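You operate a simulated robot arm through the tools that you are given. There is no shell and no other tool.

The job below is to be done with a simulated robot arm. You get a single attempt, and the scene is never put back.

Task
Click EXIT with the mouse, then switch off the monitor, the display box and both stabilisers.
Fine: the computer must have closed down before the others go off; one click. Leave the desk's other keys, switches, knob and plugs.

The check looks at the end state, three seconds after you hand in, the way a careful person would. Anything else that was tipped, shoved, dropped, spilled or broken makes it a failure.

Robot
A 7-joint arm with a two-finger parallel gripper, fixed in place. Base frame: the origin is on the floor under the middle of its stand, x ahead of it, y to its left, z up; the work surface is at about z = 0.725. Readings come in m, rad, newtons and seconds.
It reaches about 1.372 m from its shoulder. Its first joint turns from -2.601 to 2.601 rad. Payload 3.43 kg.
The tool frame sits at the grasp point between the pads (the TCP): z along the fingers, y along the line on which they close. The tips reach 0.03 m beyond it. Largest opening 0.094 m; finger width 0.028, thickness 0.01; the body of the gripper, 0.05 by 0.096 m, starts 0.055 m behind the TCP.
Orientation is that of the tool frame in the base frame, as a unit quaternion [x, y, z, w]. With the fingers straight down and closing along the base's y, the tool's x points along the base's -x, its y along +y and its z along -z.

Tools
- The arm moves only by the tool drive_tool. Its argument "deltas" is a list that holds one entry, the list of rows, each a list of 6 numbers: the shift along the base's x, y, z in m, then the turn, a rotation vector about the base's x, y, z in rad. In form: [[[x, y, z, ax, ay, az], ...]]. A call has 1 to 20 rows; each row shifts and turns the commanded pose from where the row before left it. "gripper" is the finger opening in m, from 0 to 0.094, set as the call begins (left out, the last holds). Each row takes 0.2 s and may step no farther than 0.05 m and 0.15 rad from the row before; otherwise, or with a gripper value out of range, the whole call is refused. A pose out of reach is approached as far as the arm can. The call stops where the force on the tool passes 40 N (or 10 N more than at its start, if that is more) or the arm is blocked; 0.2 s more then pass. Each finger travels about 0.045 m/s and halts on what it meets, pressing with about 38 N; the grip force reading is that of the motor and also rises with nothing between the fingers. The clock runs only during rows and for 0.2 s after the last one: add rows that do not move to give the fingers time. It gives the time, the measured TCP pose, the force on the tool (base axes), the opening and the grip force at its end, in the units of the frame above (readings bear some noise), with the torque about the TCP (base axes, N m) and any sound that the robot's microphone picked up.
- Cameras (640 x 400 px; columns grow to the right, rows downward): "scene" is fixed at [0.3994, -0.6492, 1.3595]; the picture's right is [0.90, -0.43, 0.00], its down [-0.14, -0.29, -0.95] and it looks along [0.40, 0.86, -0.32] (base axes); focal length 376 px, centre (320, 200). "wrist" rides on the gripper at [0.076, 0.014, -0.103] in the tool frame; the picture's right is [-0.18, 0.98, 0.00], its down [-0.75, -0.14, -0.64] and it looks along [-0.63, -0.12, 0.77] (tool axes); focal length 243 px, centre (320, 200).
- capture(camera): a new picture of that camera. It takes no simulated time.
- locate(camera, pixels): for up to 12 pixels [column, row] of the newest picture of that camera ("zoom" is the newest enlarged one), the place [x, y, z] in the base frame of the surface seen there, good to about 0.003 m. It takes no simulated time.
- close_up(camera, box): a new picture of the part [left, top, right, bottom] of that camera's present view, enlarged. It takes no simulated time.
- hand_in(): hands the job in; it is judged then, once.

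Leave the gripper open and the arm clear of the work at the hand-in unless told otherwise.

The tools are called after ">>>" as name(argument=value, ...) on one line, values as JSON. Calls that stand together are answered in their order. drive_tool: Moves the arm, as the interface text tells. Its arguments: {"type":"object","properties":{"deltas":{"type":"array","items":{"type":"array","items":{"type":"array","items":{"type":"number"}}}},"gripper":{"type":"number"}},"required":["deltas"]} The other tools are called the same way: capture (camera) takes a picture; locate (camera, pixels) gives the place of the surface under pixels of a picture; close_up (camera, box) takes an enlarged picture of a part of a camera's view; hand_in () hands the job in.

At the start:

```text
time_s: 0.0
ee_pos: [0.8482, 0.5065, 1.2208]
tool_rot: [0.0, 1.0, 0.0, 0.0]
wrist_force: [0.9, 0.9, -0.1]
torque: [0.01, 0.02, 0.03]
gripper_width: 0.0939
gripper_force: 0.0
```

scene: 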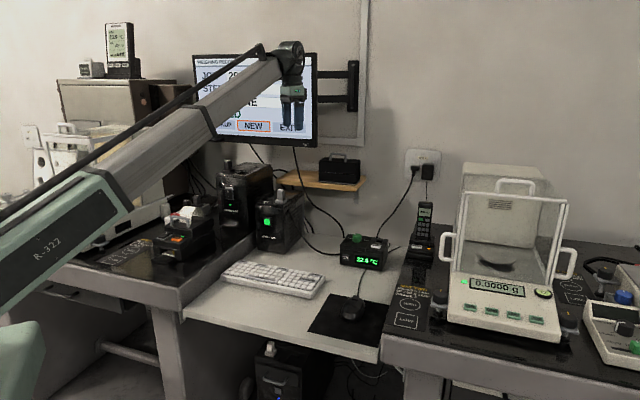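
wrist: 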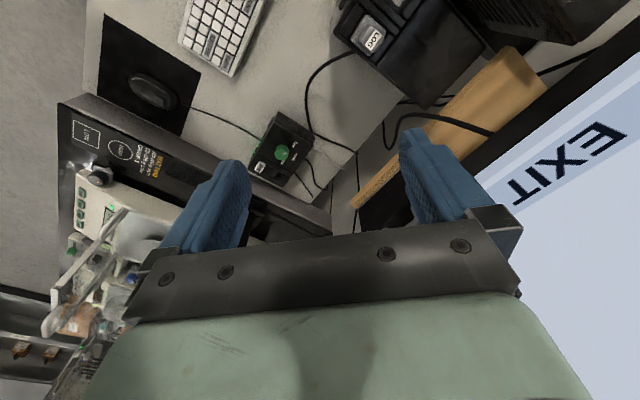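

I begin by looking closer. The monitor (about 190-315, 55-145) shows a menu with NEW highlighted and EXIT behind the gripper. I will enlarge several parts of the scene view.

>>> close_up(camera="scene", box=[180, 40, 370, 160])

>>> close_up(camera="scene", box=[140, 150, 320, 270])

>>> close_up(camera="scene", box=[300, 220, 420, 340])

>>> close_up(camera="scene", box=[220, 310, 420, 400])

```text
3.33 times, centred on (275, 100) of scene
```

zoom: 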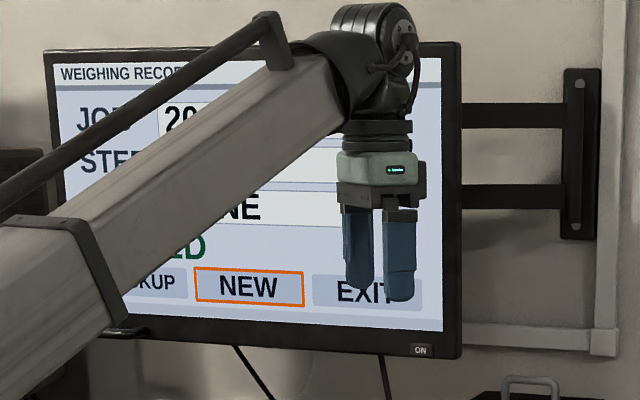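

```text
3.33 times, centred on (230, 210) of scene
```

zoom: 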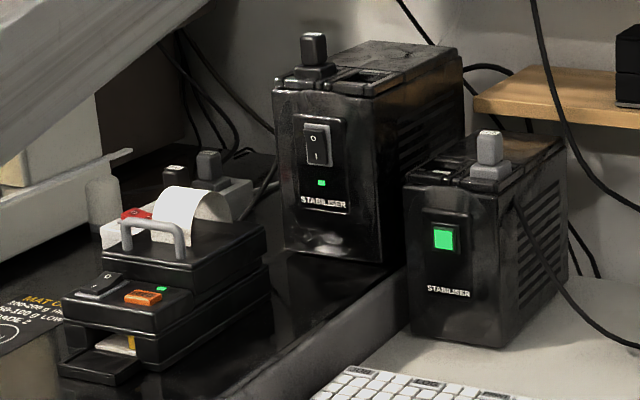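

```text
3.33 times, centred on (360, 280) of scene
```

zoom: 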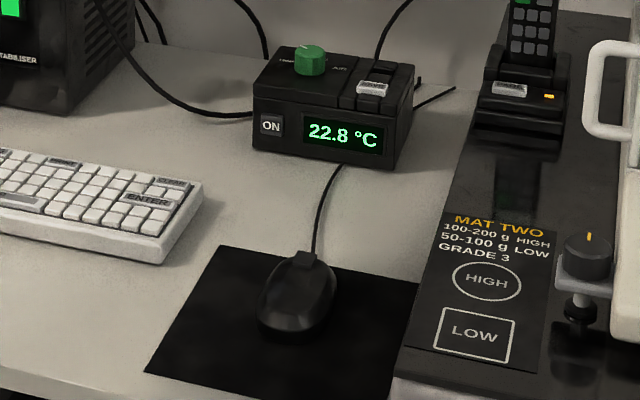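

```text
3.20 times, centred on (320, 355) of scene
```

zoom: 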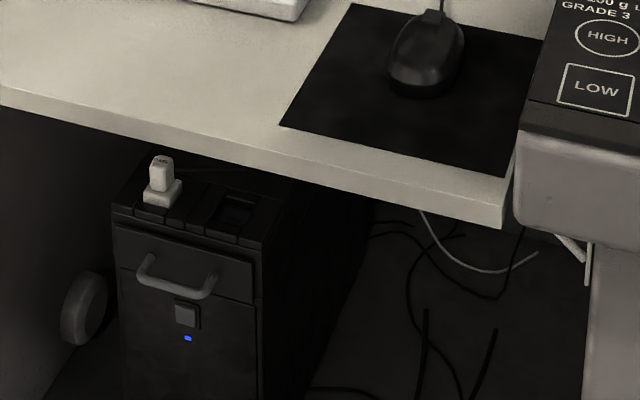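

I see two stabilisers: one with a rocker (O/I) at zoom (317,145) and one with a lit green push-button. The display box has an ON key on its front, the monitor an ON key on its lower right bezel, and the computer a blue light. I will measure these places in the scene picture.

>>> capture(camera="scene")

>>> locate(camera="scene", pixels=[[200, 62], [314, 60], [308, 143], [301, 145], [254, 126], [351, 305], [343, 318], [363, 296], [354, 305], [349, 258], [370, 261], [362, 237]])

>>> locate(camera="scene", pixels=[[228, 190], [229, 198], [230, 204], [267, 222], [266, 230], [258, 202], [276, 216], [228, 167], [281, 194], [330, 300], [372, 340], [310, 325]])

```text
taken
```

scene: 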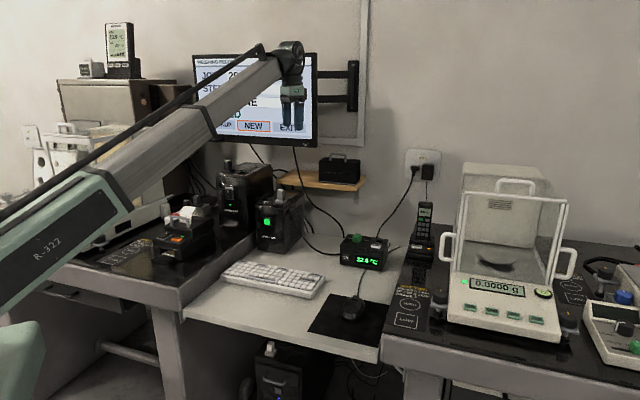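

```text
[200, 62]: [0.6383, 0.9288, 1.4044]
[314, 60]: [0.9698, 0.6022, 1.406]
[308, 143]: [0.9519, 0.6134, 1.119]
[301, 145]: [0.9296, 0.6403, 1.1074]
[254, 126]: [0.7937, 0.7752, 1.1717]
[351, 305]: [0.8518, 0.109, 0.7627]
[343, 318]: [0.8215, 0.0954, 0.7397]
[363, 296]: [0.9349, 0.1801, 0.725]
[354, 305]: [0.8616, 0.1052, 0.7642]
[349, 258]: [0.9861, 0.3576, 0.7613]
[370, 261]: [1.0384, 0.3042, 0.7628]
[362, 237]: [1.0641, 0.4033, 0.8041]
```

```text
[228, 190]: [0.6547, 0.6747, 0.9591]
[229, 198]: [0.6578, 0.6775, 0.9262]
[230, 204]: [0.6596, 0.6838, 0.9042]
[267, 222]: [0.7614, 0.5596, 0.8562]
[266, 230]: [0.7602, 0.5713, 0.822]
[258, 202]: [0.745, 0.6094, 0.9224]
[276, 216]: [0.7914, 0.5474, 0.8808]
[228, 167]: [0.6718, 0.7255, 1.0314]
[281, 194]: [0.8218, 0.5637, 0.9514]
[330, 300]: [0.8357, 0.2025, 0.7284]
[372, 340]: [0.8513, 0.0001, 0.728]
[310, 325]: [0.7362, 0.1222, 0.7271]
```

The monitor and the desk stand turned by about 45° to the base. The mouse is around (0.85, 0.11, 0.75). The arm hides the screen, so I first draw the arm back and sideways towards above the mouse, staying high.

>>> drive_tool(deltas=[[[-0.02, -0.04, 0, 0, 0, 0], [-0.02, -0.04, 0, 0, 0, 0], [-0.02, -0.04, 0, 0, 0, 0], [-0.02, -0.04, 0, 0, 0, 0], [-0.01, -0.04, 0, 0, 0, 0], [0, -0.04, 0, 0, 0, 0], [0, -0.04, 0, 0, 0, 0], [0, -0.04, 0, 0, 0, 0], [0, -0.04, 0, 0, 0, 0], [0, -0.04, 0, 0, 0, 0]]])

>>> capture(camera="scene")

>>> capture(camera="wrist")

```text
time_s: 2.1
ee_pos: [0.7875, 0.1564, 1.1633]
tool_rot: [0.003, 1.0, 0.002, 0.01]
wrist_force: [0.8, -1.4, -1.0]
torque: [0.09, 0.04, 0.05]
gripper_width: 0.0942
gripper_force: 0.0
out of reach, approached as far as the arm can: row 3, 4, 5, 6, 7, 8, 9
stopped in row 10: the force on the tool passed its limit at 46 N (the readings are from after the stop); the commanded pose is now the measured one
```

```text
taken
```

scene: 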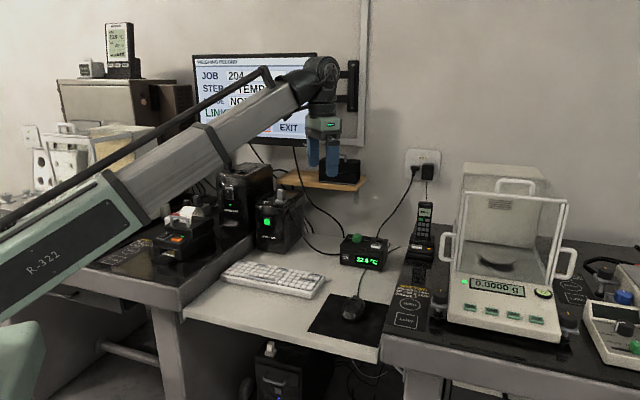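

```text
taken
```

wrist: 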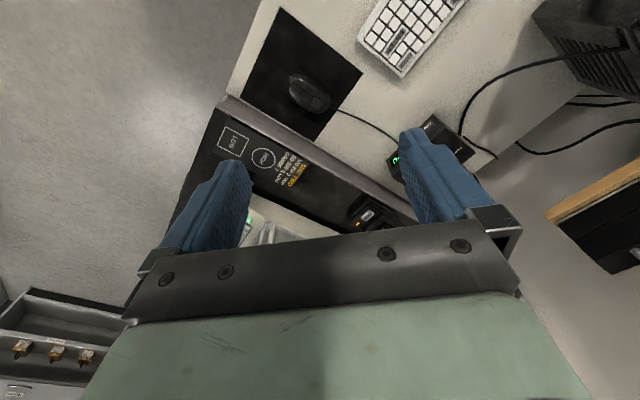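

The motion ended with the pose clamped by reach, and a force reading passed its limit; the hand is in open air now at (0.79, 0.16, 1.16). The EXIT field is now visible at about (289,127). I enlarge the screen to look for the pointer, and the mouse in the wrist view.

>>> close_up(camera="scene", box=[190, 50, 330, 150])

>>> close_up(camera="wrist", box=[220, 0, 480, 160])

>>> close_up(camera="scene", box=[320, 280, 400, 330])

```text
4.00 times, centred on (260, 100) of scene
```

zoom: 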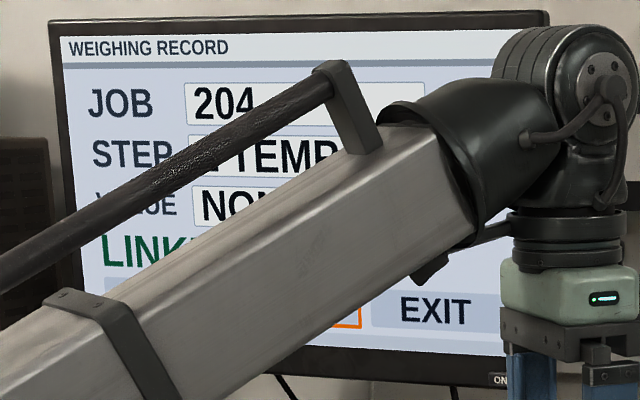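

```text
2.46 times, centred on (350, 80) of wrist
```

zoom: 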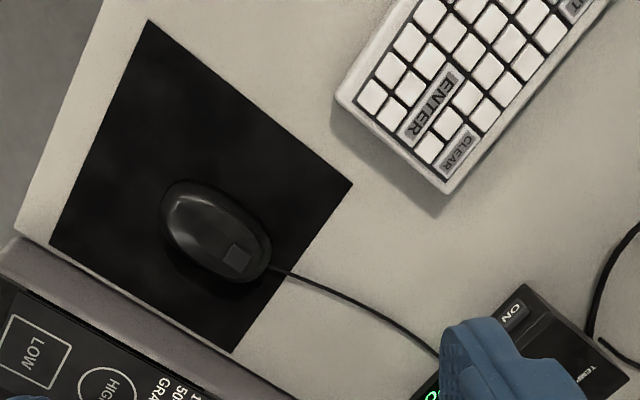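

```text
8.00 times, centred on (360, 305) of scene
```

zoom: 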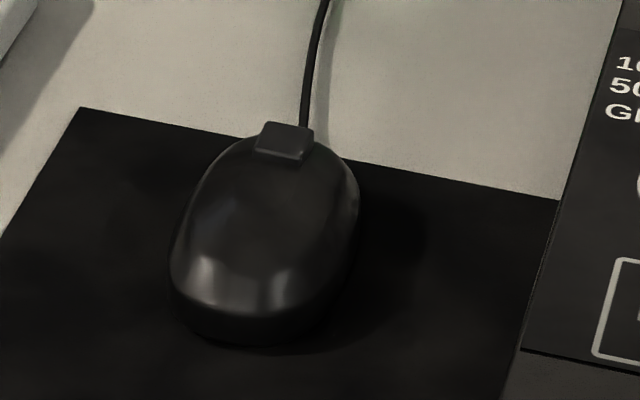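

The mouse has one square key near its cord end. No arrow pointer is visible; the orange frame sits on NEW. I measure the mouse, its key, and the mat corners in the wrist view.

>>> capture(camera="wrist")

>>> locate(camera="wrist", pixels=[[281, 10], [362, 74], [314, 142], [242, 98], [315, 104], [317, 102], [290, 78], [328, 106], [300, 78], [322, 92], [296, 108], [308, 94]])

>>> close_up(camera="wrist", box=[270, 60, 350, 130])

```text
taken
```

wrist: 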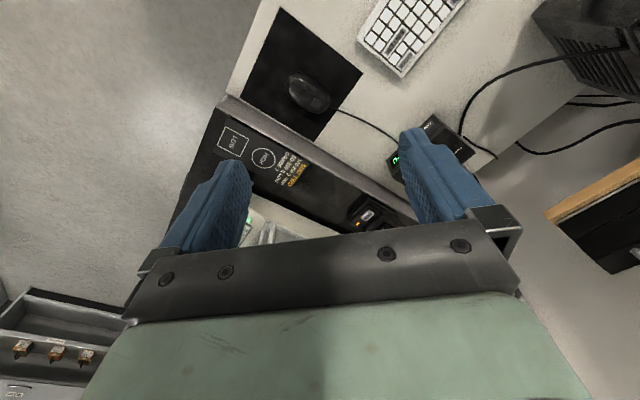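

```text
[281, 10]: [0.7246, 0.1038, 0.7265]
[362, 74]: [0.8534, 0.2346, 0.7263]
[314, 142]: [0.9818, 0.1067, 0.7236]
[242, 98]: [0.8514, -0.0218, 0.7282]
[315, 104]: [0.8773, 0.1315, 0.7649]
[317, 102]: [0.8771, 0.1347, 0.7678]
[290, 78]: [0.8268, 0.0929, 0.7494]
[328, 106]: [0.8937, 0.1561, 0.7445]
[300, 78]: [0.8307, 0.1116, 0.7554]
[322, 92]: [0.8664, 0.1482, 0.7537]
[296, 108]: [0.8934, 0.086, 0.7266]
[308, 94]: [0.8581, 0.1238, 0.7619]
```

```text
5.71 times, centred on (310, 95) of wrist
```

zoom: 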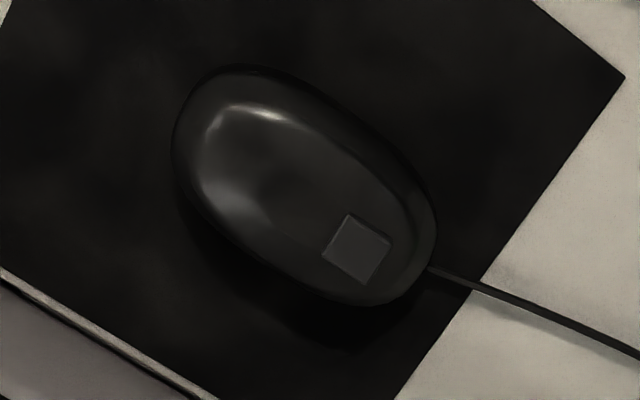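

The mat is a 0.18 m square turned by 45°, with the mouse near its middle (key about (0.876, 0.132, 0.766)). Before moving, I measure the switch faces with enlarged views. First the rocker stabiliser.

>>> close_up(camera="scene", box=[210, 155, 290, 215])

>>> locate(camera="zoom", pixels=[[140, 215], [170, 262], [175, 320], [225, 410], [90, 230], [245, 235], [90, 420], [245, 470], [128, 120], [180, 365], [150, 210], [205, 320]])

```text
6.67 times, centred on (250, 185) of scene
```

zoom: 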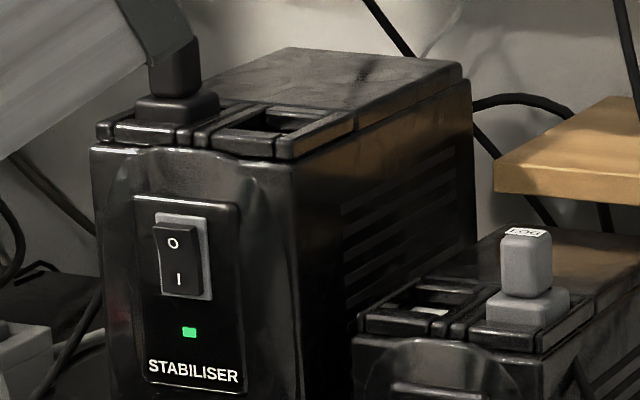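

```text
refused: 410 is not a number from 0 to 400
```

Rocker face seen: O on top, I below, green light lit. I measure points on this zoom.

>>> locate(camera="zoom", pixels=[[173, 242], [179, 280], [205, 250], [190, 332], [110, 200], [270, 230], [110, 350], [270, 370], [165, 226], [190, 296], [450, 90], [290, 55]])

>>> close_up(camera="scene", box=[240, 180, 320, 260])

>>> locate(camera="zoom", pixels=[[210, 200], [216, 216], [195, 185], [230, 240], [160, 180], [255, 190], [160, 300], [255, 310], [240, 200], [195, 215], [290, 60], [380, 100]])

```text
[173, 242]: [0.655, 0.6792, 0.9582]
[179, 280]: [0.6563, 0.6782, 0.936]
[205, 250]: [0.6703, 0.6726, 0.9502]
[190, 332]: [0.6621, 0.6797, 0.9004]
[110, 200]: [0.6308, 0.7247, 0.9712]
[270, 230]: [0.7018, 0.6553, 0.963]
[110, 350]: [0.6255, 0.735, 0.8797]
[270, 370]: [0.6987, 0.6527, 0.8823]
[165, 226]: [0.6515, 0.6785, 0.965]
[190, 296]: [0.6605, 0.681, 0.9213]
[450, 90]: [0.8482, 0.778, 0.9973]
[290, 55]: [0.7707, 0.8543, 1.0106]
```

```text
5.00 times, centred on (280, 220) of scene
```

zoom: 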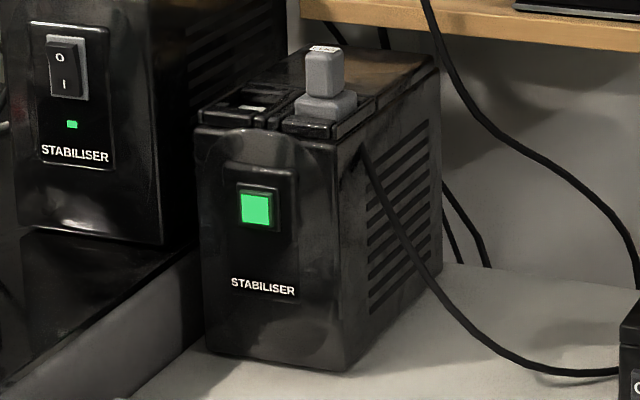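

```text
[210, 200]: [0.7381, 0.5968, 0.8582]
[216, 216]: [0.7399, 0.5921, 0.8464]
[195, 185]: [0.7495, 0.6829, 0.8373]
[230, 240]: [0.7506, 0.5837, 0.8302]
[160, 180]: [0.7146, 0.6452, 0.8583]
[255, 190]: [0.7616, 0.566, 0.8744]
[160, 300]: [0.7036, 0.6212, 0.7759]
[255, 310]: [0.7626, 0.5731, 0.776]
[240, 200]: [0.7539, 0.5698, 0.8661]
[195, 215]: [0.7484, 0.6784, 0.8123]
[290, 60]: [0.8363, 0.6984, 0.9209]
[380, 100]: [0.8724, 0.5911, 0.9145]
```

Both stabilisers face along -(0.71, 0.71, 0). The green key is about (0.760, 0.564, 0.863). Now the monitor key and the display box.

>>> close_up(camera="scene", box=[270, 110, 330, 150])

>>> locate(camera="zoom", pixels=[[365, 374], [380, 374], [345, 372], [300, 370], [250, 365], [150, 352], [365, 360], [365, 392], [300, 350], [200, 180], [320, 180]])

>>> close_up(camera="scene", box=[330, 220, 400, 280])

>>> locate(camera="zoom", pixels=[[135, 245], [150, 250], [120, 240], [135, 225], [135, 265], [200, 300], [340, 220], [395, 230], [190, 110], [240, 80], [345, 170], [100, 280]])

```text
10.00 times, centred on (300, 130) of scene
```

zoom: 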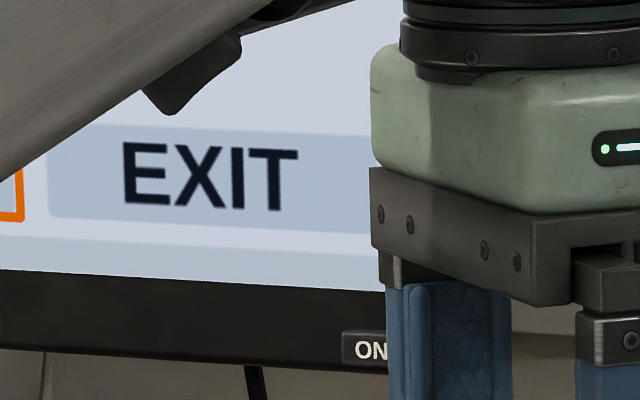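

```text
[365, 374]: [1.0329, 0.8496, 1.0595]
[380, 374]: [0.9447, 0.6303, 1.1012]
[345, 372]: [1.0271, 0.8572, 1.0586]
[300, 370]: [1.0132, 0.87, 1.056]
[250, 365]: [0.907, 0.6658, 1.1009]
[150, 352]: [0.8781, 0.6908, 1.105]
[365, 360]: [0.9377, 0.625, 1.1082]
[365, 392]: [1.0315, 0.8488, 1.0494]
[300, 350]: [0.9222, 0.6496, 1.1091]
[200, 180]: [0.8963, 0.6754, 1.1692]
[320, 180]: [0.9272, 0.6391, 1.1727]
```

```text
6.67 times, centred on (365, 250) of scene
```

zoom: 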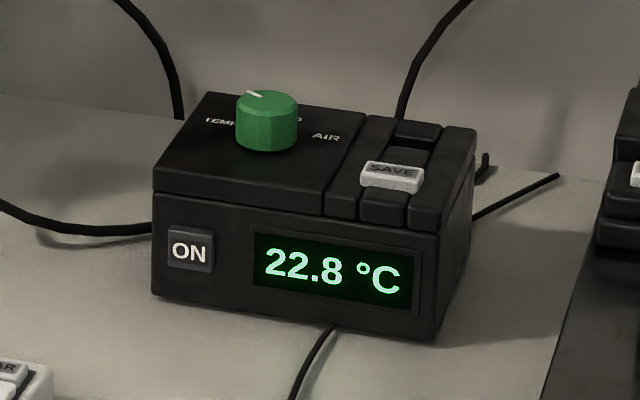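

```text
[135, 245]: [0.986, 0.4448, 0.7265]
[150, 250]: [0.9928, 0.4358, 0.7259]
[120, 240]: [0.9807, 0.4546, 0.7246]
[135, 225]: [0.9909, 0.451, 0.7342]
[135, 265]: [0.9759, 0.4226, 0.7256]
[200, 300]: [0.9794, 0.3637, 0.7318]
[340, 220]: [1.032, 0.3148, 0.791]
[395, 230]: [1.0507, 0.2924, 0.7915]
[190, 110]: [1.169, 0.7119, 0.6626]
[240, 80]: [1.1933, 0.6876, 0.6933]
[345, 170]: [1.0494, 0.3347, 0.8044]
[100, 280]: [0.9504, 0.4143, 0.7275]
```

The ON key of the display box is at zoom (190,248); I measure it and the box's edges. There is also a SAVE plug/key at its top which must be left.

>>> locate(camera="zoom", pixels=[[190, 240], [190, 262], [172, 248], [206, 250], [160, 270], [225, 275], [160, 200], [425, 250], [430, 325], [470, 150], [230, 150], [265, 125]])

>>> close_up(camera="wrist", box=[380, 80, 500, 190])

```text
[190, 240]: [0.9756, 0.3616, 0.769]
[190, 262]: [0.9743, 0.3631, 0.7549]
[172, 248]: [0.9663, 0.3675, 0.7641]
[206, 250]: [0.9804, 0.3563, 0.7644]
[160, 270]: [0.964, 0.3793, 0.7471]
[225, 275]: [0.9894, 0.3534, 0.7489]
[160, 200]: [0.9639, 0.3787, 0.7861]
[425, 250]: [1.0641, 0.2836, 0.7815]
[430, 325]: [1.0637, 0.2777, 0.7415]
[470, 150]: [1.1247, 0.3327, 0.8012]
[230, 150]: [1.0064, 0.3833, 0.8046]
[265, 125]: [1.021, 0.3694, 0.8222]
```

```text
3.64 times, centred on (440, 135) of wrist
```

zoom: 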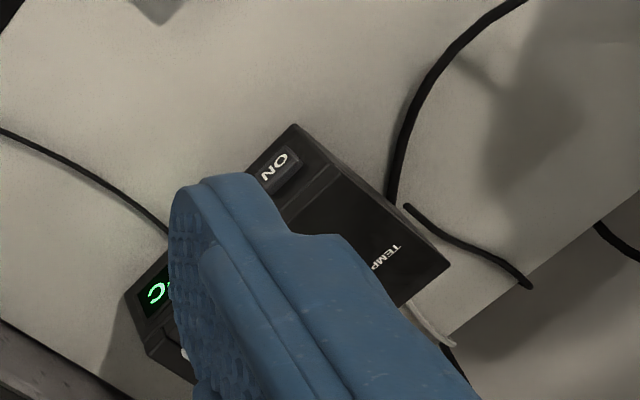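

The display box's ON key is at about (0.975, 0.362, 0.763), standing about 5 mm proud. Now I turn the hand +45° about the vertical so the fingers close across the mouse, moving above the mouse at the same time, down to z≈0.96.

>>> drive_tool(deltas=[[[0.01, -0.005, -0.02, 0, 0, 0], [0.01, -0.005, -0.02, 0, 0, 0.1], [0.01, -0.005, -0.02, 0, 0, 0.1], [0.01, -0.005, -0.02, 0, 0, 0.1], [0.01, -0.005, -0.025, 0, 0, 0.1], [0.01, -0.005, -0.025, 0, 0, 0.1], [0.01, -0.005, -0.025, 0, 0, 0.1], [0.0, -0.0, -0.025, 0, 0, 0.1], [0, 0, -0.02, 0, 0, 0.085]]])

>>> capture(camera="scene")

>>> capture(camera="wrist")

```text
time_s: 4.1
ee_pos: [0.8569, 0.1206, 0.9626]
tool_rot: [-0.38, 0.925, 0.005, 0.008]
wrist_force: [-0.2, -0.6, 0.3]
torque: [-0.02, -0.03, -0.01]
gripper_width: 0.0943
gripper_force: 0.0
```

```text
taken
```

scene: 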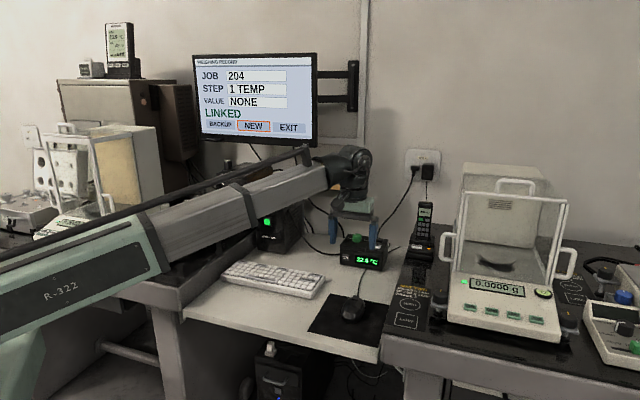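

```text
taken
```

wrist: 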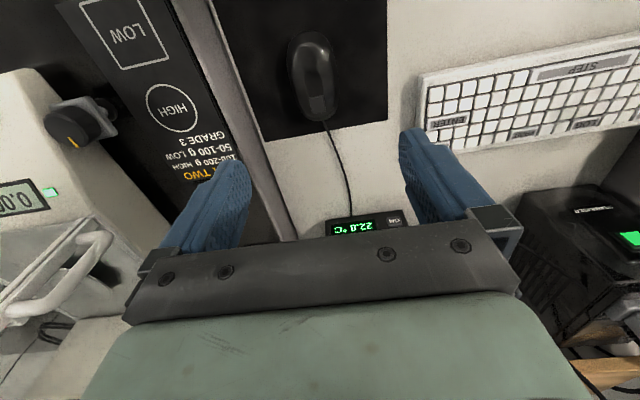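

The screen is now fully visible; the orange frame is on NEW. I enlarge the screen and the mouse.

>>> close_up(camera="scene", box=[190, 50, 330, 150])

>>> close_up(camera="wrist", box=[260, 20, 380, 140])

>>> locate(camera="zoom", pixels=[[210, 60], [215, 150], [225, 240], [150, 150], [285, 150], [230, 200], [245, 255], [270, 100], [150, 100], [255, 300], [200, 40], [220, 190]])

```text
4.00 times, centred on (260, 100) of scene
```

zoom: 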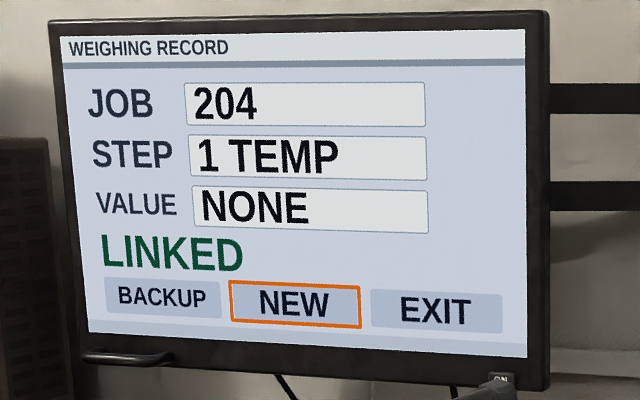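

```text
3.33 times, centred on (320, 80) of wrist
```

zoom: 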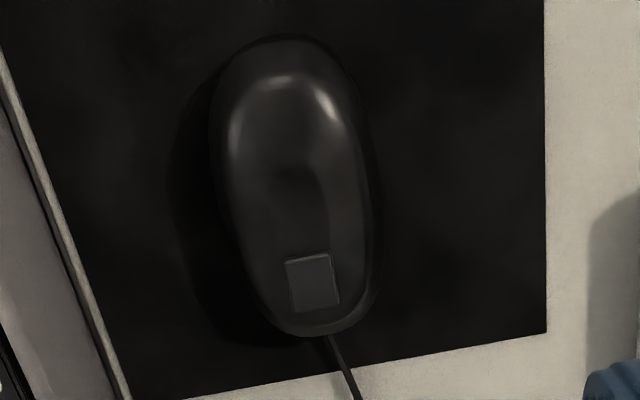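

```text
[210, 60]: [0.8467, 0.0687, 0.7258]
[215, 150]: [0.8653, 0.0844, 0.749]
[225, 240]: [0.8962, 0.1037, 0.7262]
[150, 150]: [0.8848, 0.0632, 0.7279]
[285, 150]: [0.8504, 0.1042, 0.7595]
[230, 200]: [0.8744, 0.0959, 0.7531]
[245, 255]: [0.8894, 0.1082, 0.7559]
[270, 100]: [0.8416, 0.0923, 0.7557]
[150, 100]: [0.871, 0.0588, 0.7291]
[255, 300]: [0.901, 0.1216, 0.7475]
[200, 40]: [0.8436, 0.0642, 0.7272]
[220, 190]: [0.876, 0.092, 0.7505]
```

I measure the mouse's other side, key and ends.

>>> locate(camera="zoom", pixels=[[355, 120], [365, 160], [370, 200], [375, 250], [370, 290], [310, 285], [300, 262], [320, 305], [270, 45], [310, 330], [285, 180], [225, 170]])

```text
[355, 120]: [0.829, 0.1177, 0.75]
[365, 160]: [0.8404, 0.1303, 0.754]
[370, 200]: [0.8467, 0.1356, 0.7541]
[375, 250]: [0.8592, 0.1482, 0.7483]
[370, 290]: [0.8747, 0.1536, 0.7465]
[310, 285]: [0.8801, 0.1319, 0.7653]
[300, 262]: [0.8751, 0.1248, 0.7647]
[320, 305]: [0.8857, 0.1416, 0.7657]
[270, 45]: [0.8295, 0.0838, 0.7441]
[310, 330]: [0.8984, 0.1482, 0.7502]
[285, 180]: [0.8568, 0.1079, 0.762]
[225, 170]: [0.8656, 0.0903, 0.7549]
```

The mouse is about 0.052 m wide, centred near (0.861, 0.115), with its key at (0.880, 0.132, 0.765). I check the height and edge of the table to its right before lowering.

>>> locate(camera="wrist", pixels=[[200, 60], [225, 60], [215, 30], [240, 100], [250, 150], [232, 60], [240, 60], [256, 130], [262, 138], [270, 170], [222, 30], [228, 30]])

```text
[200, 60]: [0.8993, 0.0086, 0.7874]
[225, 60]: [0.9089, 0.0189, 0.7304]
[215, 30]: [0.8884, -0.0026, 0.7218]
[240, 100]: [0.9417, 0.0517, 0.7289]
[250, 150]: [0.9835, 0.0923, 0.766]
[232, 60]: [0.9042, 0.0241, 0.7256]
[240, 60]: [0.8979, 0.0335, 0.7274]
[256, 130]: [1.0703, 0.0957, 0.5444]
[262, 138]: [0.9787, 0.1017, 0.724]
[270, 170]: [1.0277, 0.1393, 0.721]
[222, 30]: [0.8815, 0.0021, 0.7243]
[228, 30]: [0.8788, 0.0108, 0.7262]
```

The right-hand table top is at z 0.787 with its edge about 0.10 m to the right of the mouse's centre, so there is room for about 5 cm of travel with a narrow opening. I narrow the fingers to 0.064 and lower to just above the mouse.

>>> drive_tool(deltas=[[[0.0044, -0.006, -0.02, 0, 0, 0], [0, 0, -0.03, 0, 0, 0], [0, 0, -0.03, 0, 0, 0], [0, 0, -0.03, 0, 0, 0], [0, 0, -0.03, 0, 0, 0], [0, 0, 0, 0, 0, 0]]], gripper=0.066)

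>>> capture(camera="scene")

>>> capture(camera="wrist")

>>> close_up(camera="scene", box=[310, 250, 410, 330])

```text
time_s: 5.5
ee_pos: [0.8614, 0.1175, 0.8206]
tool_rot: [-0.38, 0.925, 0.005, 0.007]
wrist_force: [-0.6, 0.0, -0.3]
torque: [0.0, -0.02, -0.03]
gripper_width: 0.0661
gripper_force: 0.1
```

```text
taken
```

scene: 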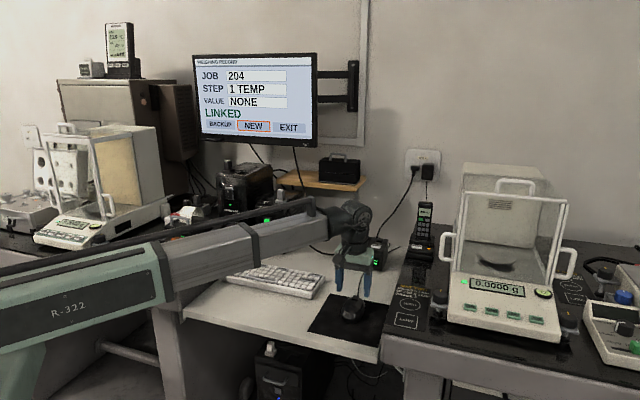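

```text
taken
```

wrist: 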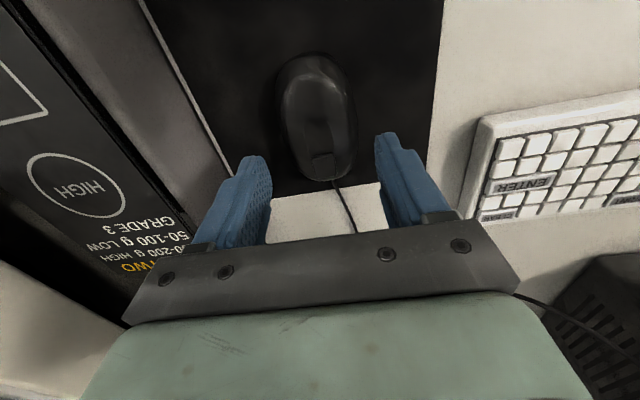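

```text
5.00 times, centred on (360, 290) of scene
```

zoom: 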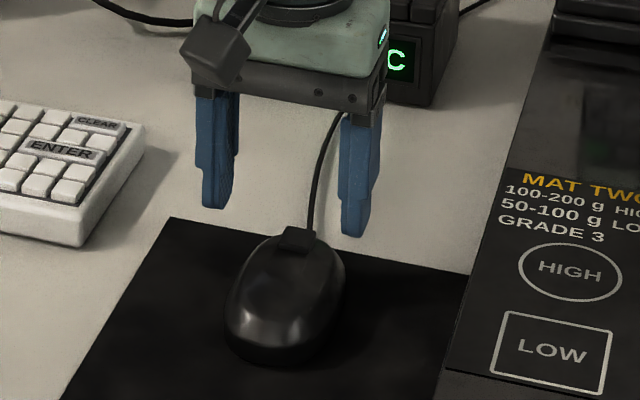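

The fingers straddle the mouse (inner faces at columns 265 and 378, mouse 278–358). I lower 0.055 m so the tips stand beside the mouse about 7–10 mm above the mat.

>>> drive_tool(deltas=[[[0, 0, -0.015, 0, 0, 0], [0, 0, -0.015, 0, 0, 0], [0, 0, -0.015, 0, 0, 0], [0, 0, -0.01, 0, 0, 0], [0, 0, 0, 0, 0, 0]]])

>>> close_up(camera="scene", box=[310, 250, 410, 330])

>>> capture(camera="wrist")

```text
time_s: 6.7
ee_pos: [0.86, 0.1155, 0.7671]
tool_rot: [-0.379, 0.925, 0.005, 0.007]
wrist_force: [1.1, -0.1, 0.2]
torque: [-0.01, 0.01, -0.02]
gripper_width: 0.0661
gripper_force: 0.1
```

```text
5.00 times, centred on (360, 290) of scene
```

zoom: 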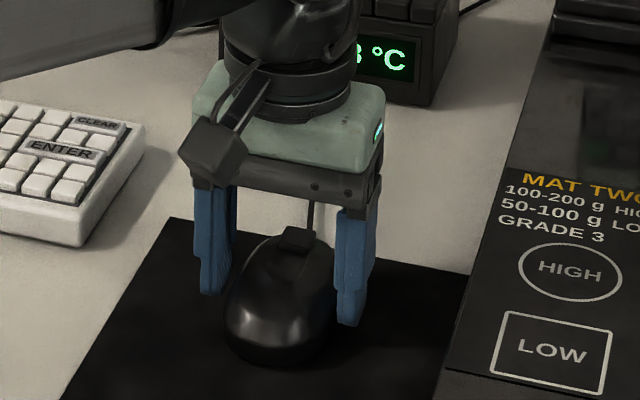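

```text
taken
```

wrist: 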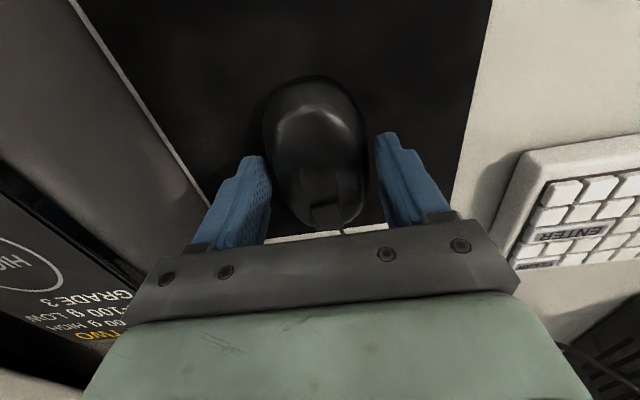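

The fingers stand either side of the mouse with clearance. I narrow to 0.058 (a loose cage) and slide to the right (+x, -y) by 15 mm, then look at the screen.

>>> drive_tool(deltas=[[[0, 0, 0, 0, 0, 0], [0, 0, 0, 0, 0, 0], [0.0035, -0.0035, 0, 0, 0, 0], [0.0035, -0.0035, 0, 0, 0, 0], [0.0036, -0.0036, 0, 0, 0, 0], [0, 0, 0, 0, 0, 0]]], gripper=0.058)

>>> close_up(camera="scene", box=[190, 50, 330, 150])

>>> capture(camera="wrist")

>>> capture(camera="scene")

```text
time_s: 8.1
ee_pos: [0.8701, 0.105, 0.7681]
tool_rot: [-0.379, 0.925, 0.006, 0.008]
wrist_force: [-0.4, -1.3, 0.3]
torque: [0.0, 0.0, -0.01]
gripper_width: 0.0588
gripper_force: 4.0
```

```text
4.00 times, centred on (260, 100) of scene
```

zoom: 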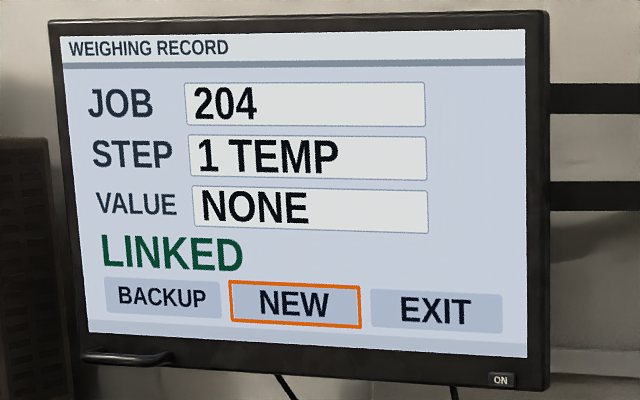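

```text
taken
```

wrist: 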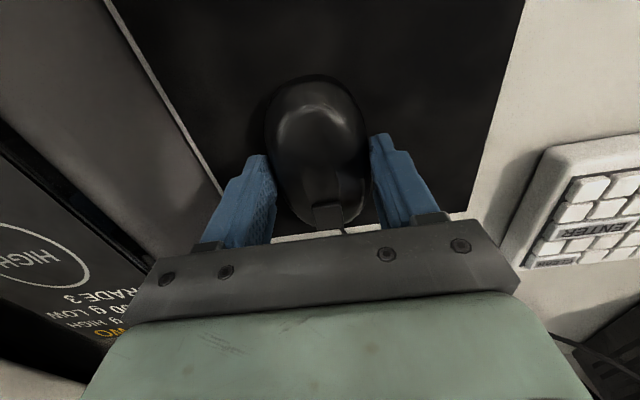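

```text
taken
```

scene: 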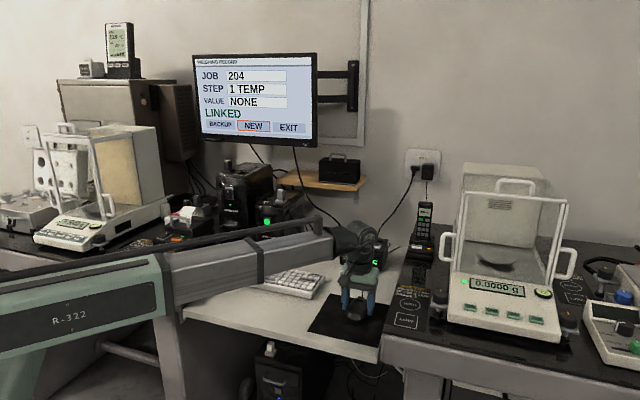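

The fingers now hold the mouse lightly (0.0588 m, 4 N), and it moved along about 15 mm; NEW is still framed. I slide 10 mm more to the right.

>>> drive_tool(deltas=[[[0.0035, -0.0035, 0, 0, 0, 0], [0.0036, -0.0036, 0, 0, 0, 0], [0, 0, 0, 0, 0, 0]]])

>>> close_up(camera="scene", box=[190, 50, 330, 150])

>>> capture(camera="wrist")

```text
time_s: 8.9
ee_pos: [0.8784, 0.0986, 0.7677]
tool_rot: [-0.38, 0.925, 0.005, 0.007]
wrist_force: [-0.3, 0.5, -1.1]
torque: [0.04, 0.06, 0.0]
gripper_width: 0.059
gripper_force: 4.3
```

```text
4.00 times, centred on (260, 100) of scene
```

zoom: 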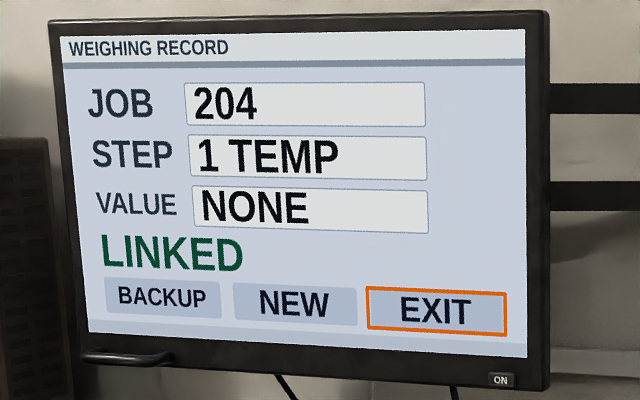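

```text
taken
```

wrist: 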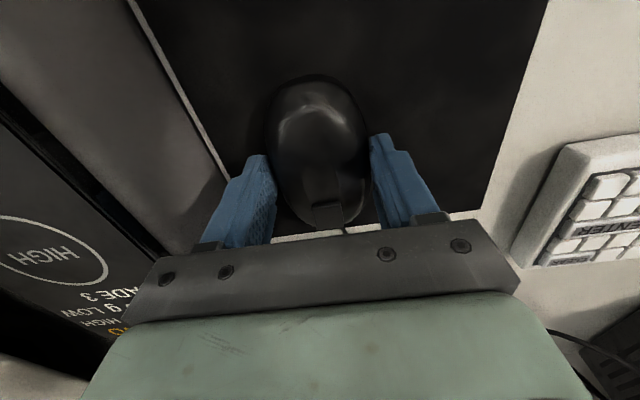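

EXIT is now framed. I go 6 mm farther to the right for margin, then open the fingers slightly and check that EXIT stays framed.

>>> drive_tool(deltas=[[[0.0021, -0.0021, 0, 0, 0, 0], [0.0021, -0.0021, 0, 0, 0, 0], [0, 0, 0, 0, 0, 0]]])

>>> drive_tool(deltas=[[[0, 0, 0, 0, 0, 0], [0, 0, 0, 0, 0, 0]]], gripper=0.068)

>>> close_up(camera="scene", box=[190, 50, 330, 150])

>>> capture(camera="wrist")

```text
time_s: 9.7
ee_pos: [0.882, 0.0931, 0.7673]
tool_rot: [-0.38, 0.925, 0.004, 0.007]
wrist_force: [-0.3, 0.2, 0.7]
torque: [0.04, 0.06, 0.0]
gripper_width: 0.0589
gripper_force: 4.2
```

```text
time_s: 10.3
ee_pos: [0.8825, 0.0945, 0.7678]
tool_rot: [-0.379, 0.925, 0.005, 0.008]
wrist_force: [-0.2, 0.2, 0.2]
torque: [-0.01, -0.02, -0.04]
gripper_width: 0.068
gripper_force: 0.1
```

```text
4.00 times, centred on (260, 100) of scene
```

zoom: 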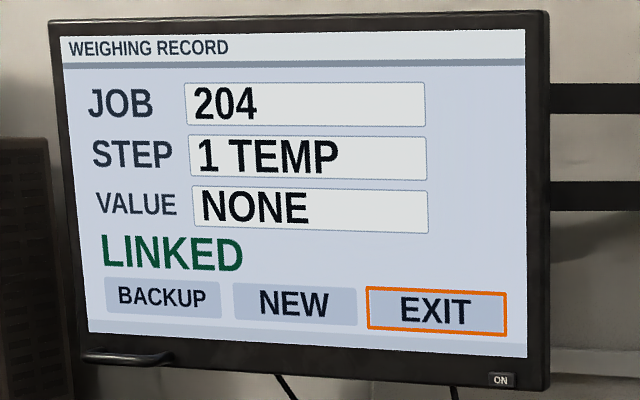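

```text
taken
```

wrist: 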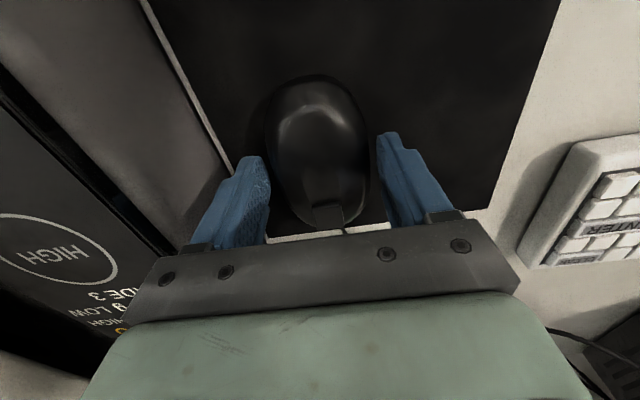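

EXIT stays framed with the mouse released. I lift straight up by about 0.09 m to see the mouse key again.

>>> drive_tool(deltas=[[[0, 0, 0.02, 0, 0, 0], [0, 0, 0.03, 0, 0, 0], [0, 0, 0.03, 0, 0, 0], [0, 0, 0.01, 0, 0, 0], [0, 0, 0, 0, 0, 0]]])

>>> capture(camera="wrist")

>>> close_up(camera="wrist", box=[250, 40, 390, 180])

>>> close_up(camera="scene", box=[190, 50, 330, 150])

```text
time_s: 11.5
ee_pos: [0.8822, 0.0936, 0.8594]
tool_rot: [-0.38, 0.925, 0.005, 0.008]
wrist_force: [-0.2, -1.0, 0.2]
torque: [0.0, -0.02, 0.0]
gripper_width: 0.0679
gripper_force: 0.1
```

```text
taken
```

wrist: 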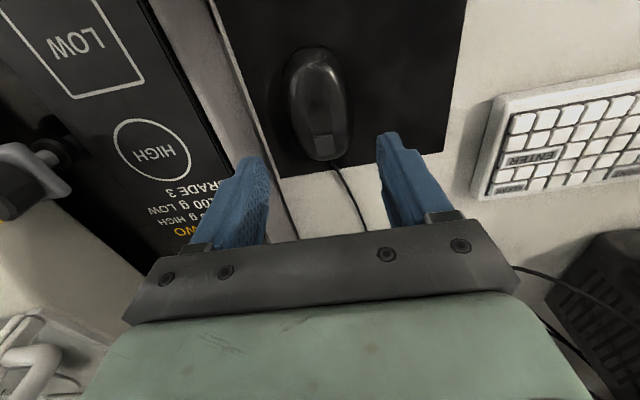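

```text
2.86 times, centred on (320, 110) of wrist
```

zoom: 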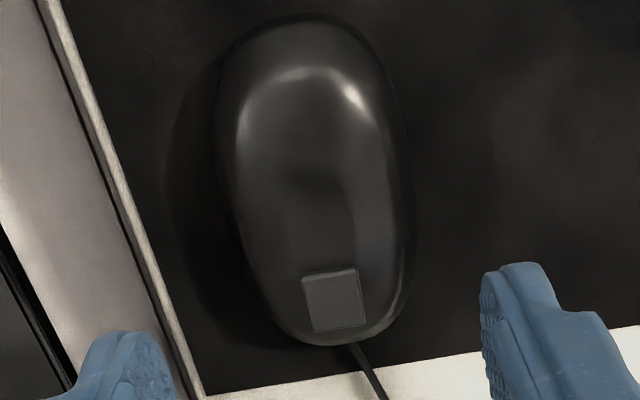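

```text
4.00 times, centred on (260, 100) of scene
```

zoom: 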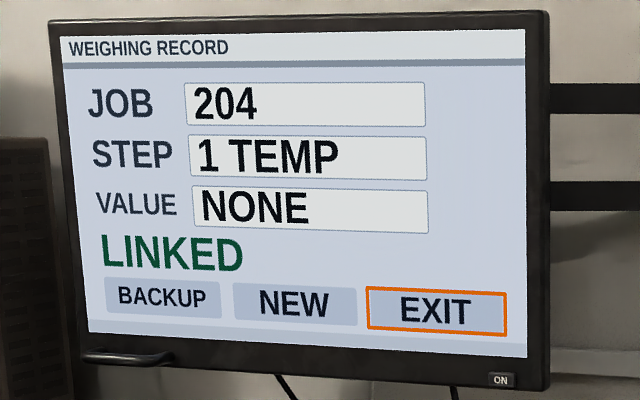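

The key is a flat square in front of the dome. I enlarge the wrist view again and measure the key and dome points near it.

>>> close_up(camera="wrist", box=[250, 40, 390, 180])

>>> locate(camera="zoom", pixels=[[335, 300], [310, 285], [355, 278], [318, 325], [360, 318], [330, 262], [325, 230], [320, 180], [315, 120], [340, 338], [290, 280], [385, 290]])

```text
2.86 times, centred on (320, 110) of wrist
```

zoom: 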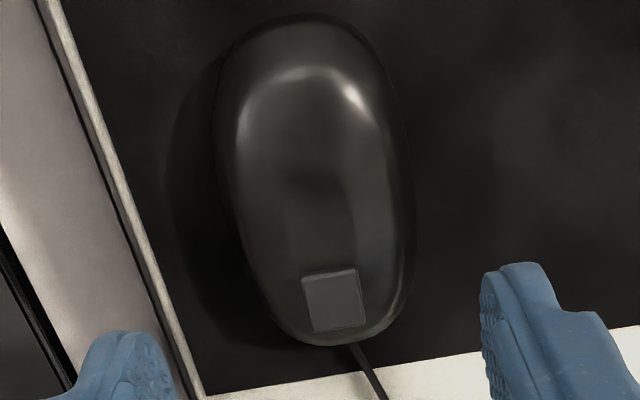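

```text
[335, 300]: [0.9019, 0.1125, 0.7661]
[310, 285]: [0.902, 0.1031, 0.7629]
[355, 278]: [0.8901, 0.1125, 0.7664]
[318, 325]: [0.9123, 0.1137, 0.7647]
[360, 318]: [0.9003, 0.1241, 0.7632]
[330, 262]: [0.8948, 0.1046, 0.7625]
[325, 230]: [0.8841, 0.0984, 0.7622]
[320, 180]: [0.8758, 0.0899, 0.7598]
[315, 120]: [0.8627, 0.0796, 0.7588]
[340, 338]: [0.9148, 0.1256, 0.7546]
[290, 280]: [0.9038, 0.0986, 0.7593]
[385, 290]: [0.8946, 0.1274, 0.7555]
```

The key's centre is about (0.901, 0.113, 0.765), about 3 mm proud of the dome behind it. I close the fingers and move over a point 4 mm ahead of the key's centre, to tip height about 10 mm above it.

>>> drive_tool(deltas=[[[0.0073, 0.0076, 0, 0, 0, 0], [0.0073, 0.0076, 0, 0, 0, 0], [0.0072, 0.0075, -0.015, 0, 0, 0], [0, 0, -0.02, 0, 0, 0], [0, 0, -0.019, 0, 0, 0], [0, 0, 0, 0, 0, 0]]], gripper=0.0)

>>> capture(camera="wrist")

>>> close_up(camera="scene", box=[310, 250, 410, 330])

```text
time_s: 12.9
ee_pos: [0.9037, 0.1162, 0.8037]
tool_rot: [-0.379, 0.925, 0.005, 0.008]
wrist_force: [-0.1, -0.7, -0.7]
torque: [0.05, 0.01, 0.03]
gripper_width: 0.0
gripper_force: 32.4
```

```text
taken
```

wrist: 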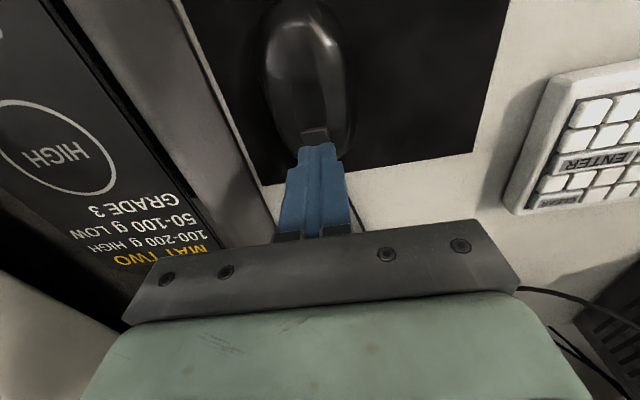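

```text
5.00 times, centred on (360, 290) of scene
```

zoom: 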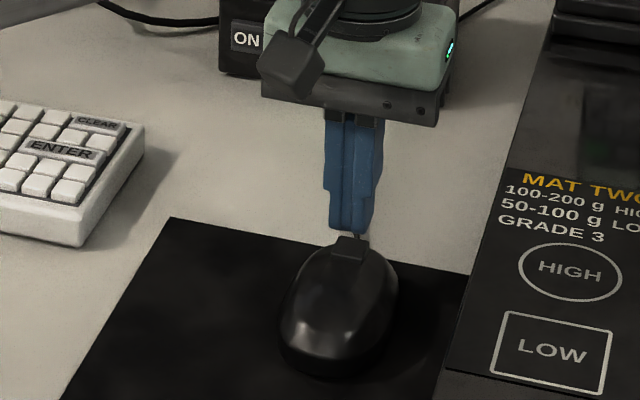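

The closed tips are about 9 mm above the key. I lower in small steps until contact, watching force and sound.

>>> drive_tool(deltas=[[[0, 0, -0.003, 0, 0, 0], [0, 0, -0.002, 0, 0, 0], [0, 0, -0.002, 0, 0, 0]]])

>>> close_up(camera="scene", box=[310, 250, 410, 330])

```text
time_s: 13.7
ee_pos: [0.9052, 0.1169, 0.7975]
tool_rot: [-0.38, 0.925, 0.005, 0.007]
wrist_force: [-0.5, -0.6, 0.1]
torque: [0.0, 0.02, 0.0]
gripper_width: 0.0001
gripper_force: 32.7
```

```text
5.00 times, centred on (360, 290) of scene
```

zoom: 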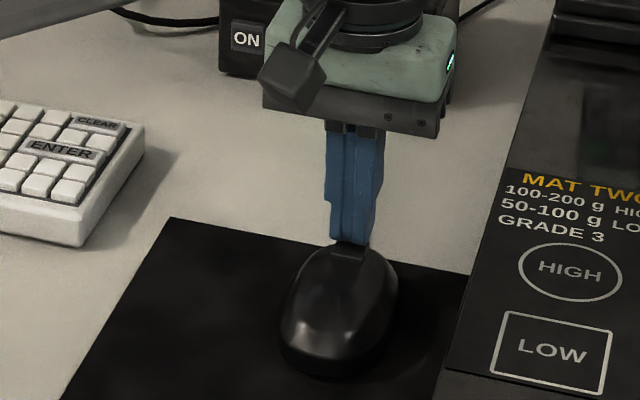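

No contact yet (force near zero), tips about 2 mm above the key. I go down 1 mm per row for 4 rows.

>>> drive_tool(deltas=[[[0, 0, -0.001, 0, 0, 0], [0, 0, -0.001, 0, 0, 0], [0, 0, -0.001, 0, 0, 0]]])

>>> close_up(camera="scene", box=[190, 50, 330, 150])

```text
time_s: 14.5
ee_pos: [0.9038, 0.1157, 0.7933]
tool_rot: [-0.38, 0.925, 0.005, 0.007]
wrist_force: [0.6, 1.7, 1.5]
torque: [0.01, 0.01, 0.0]
gripper_width: 0.0
gripper_force: 32.8
```

```text
4.00 times, centred on (260, 100) of scene
```

zoom: 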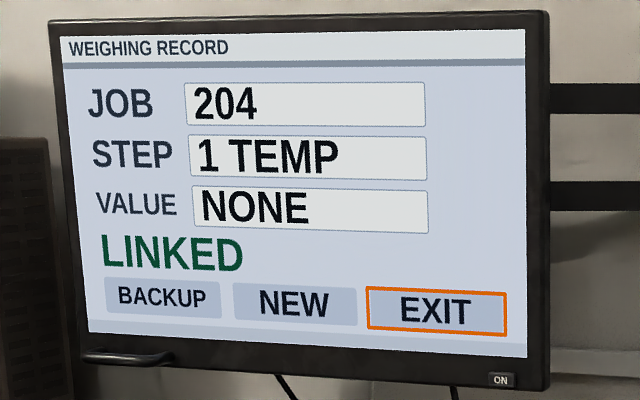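

A first touch of about 1.5 N upward; EXIT is still framed. I press down 1 mm more per row, twice.

>>> drive_tool(deltas=[[[0, 0, -0.001, 0, 0, 0], [0, 0, -0.001, 0, 0, 0]]])

>>> close_up(camera="scene", box=[190, 50, 330, 150])

```text
time_s: 15.1
ee_pos: [0.9032, 0.1157, 0.7928]
tool_rot: [-0.379, 0.925, 0.005, 0.008]
wrist_force: [0.3, -0.8, 1.8]
torque: [-0.06, 0.01, 0.02]
gripper_width: 0.0
gripper_force: 33.1
heard: click
```

```text
4.00 times, centred on (260, 100) of scene
```

zoom: 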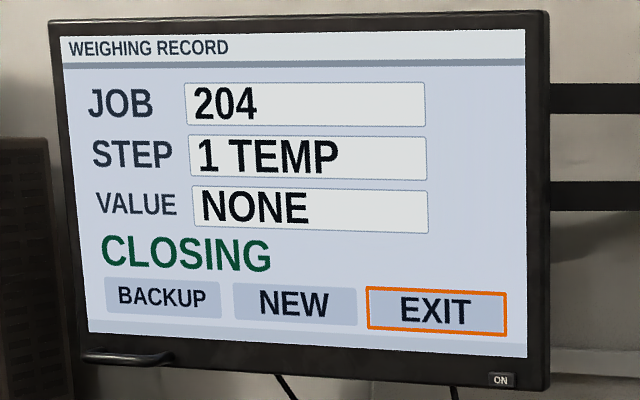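

A click was heard and the screen says CLOSING. I lift straight up off the key and wait.

>>> drive_tool(deltas=[[[0, 0, 0.01, 0, 0, 0], [0, 0, 0.02, 0, 0, 0], [0, 0, 0.03, 0, 0, 0], [0, 0, 0.03, 0, 0, 0], [0, 0, 0.03, 0, 0, 0], [0, 0, 0, 0, 0, 0]]])

>>> capture(camera="scene")

>>> close_up(camera="scene", box=[220, 310, 420, 400])

>>> close_up(camera="scene", box=[190, 50, 330, 150])

```text
time_s: 16.5
ee_pos: [0.9036, 0.1149, 0.9125]
tool_rot: [-0.38, 0.925, 0.004, 0.007]
wrist_force: [0.1, 0.4, 0.2]
torque: [-0.02, -0.01, 0.01]
gripper_width: 0.0
gripper_force: 33.0
```

```text
taken
```

scene: 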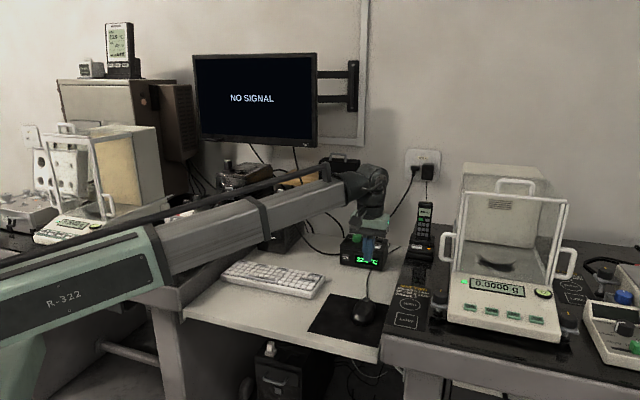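

```text
3.20 times, centred on (320, 355) of scene
```

zoom: 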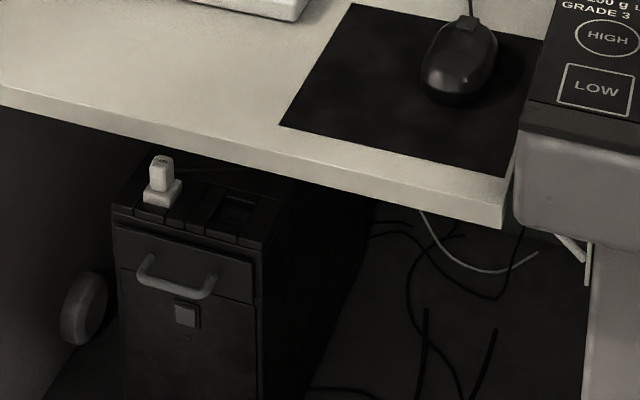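

```text
4.00 times, centred on (260, 100) of scene
```

zoom: 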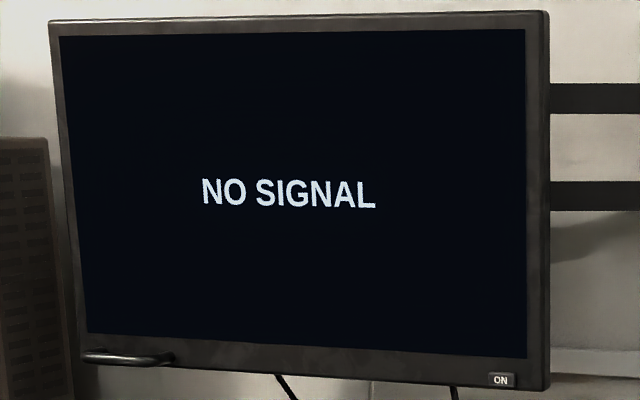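

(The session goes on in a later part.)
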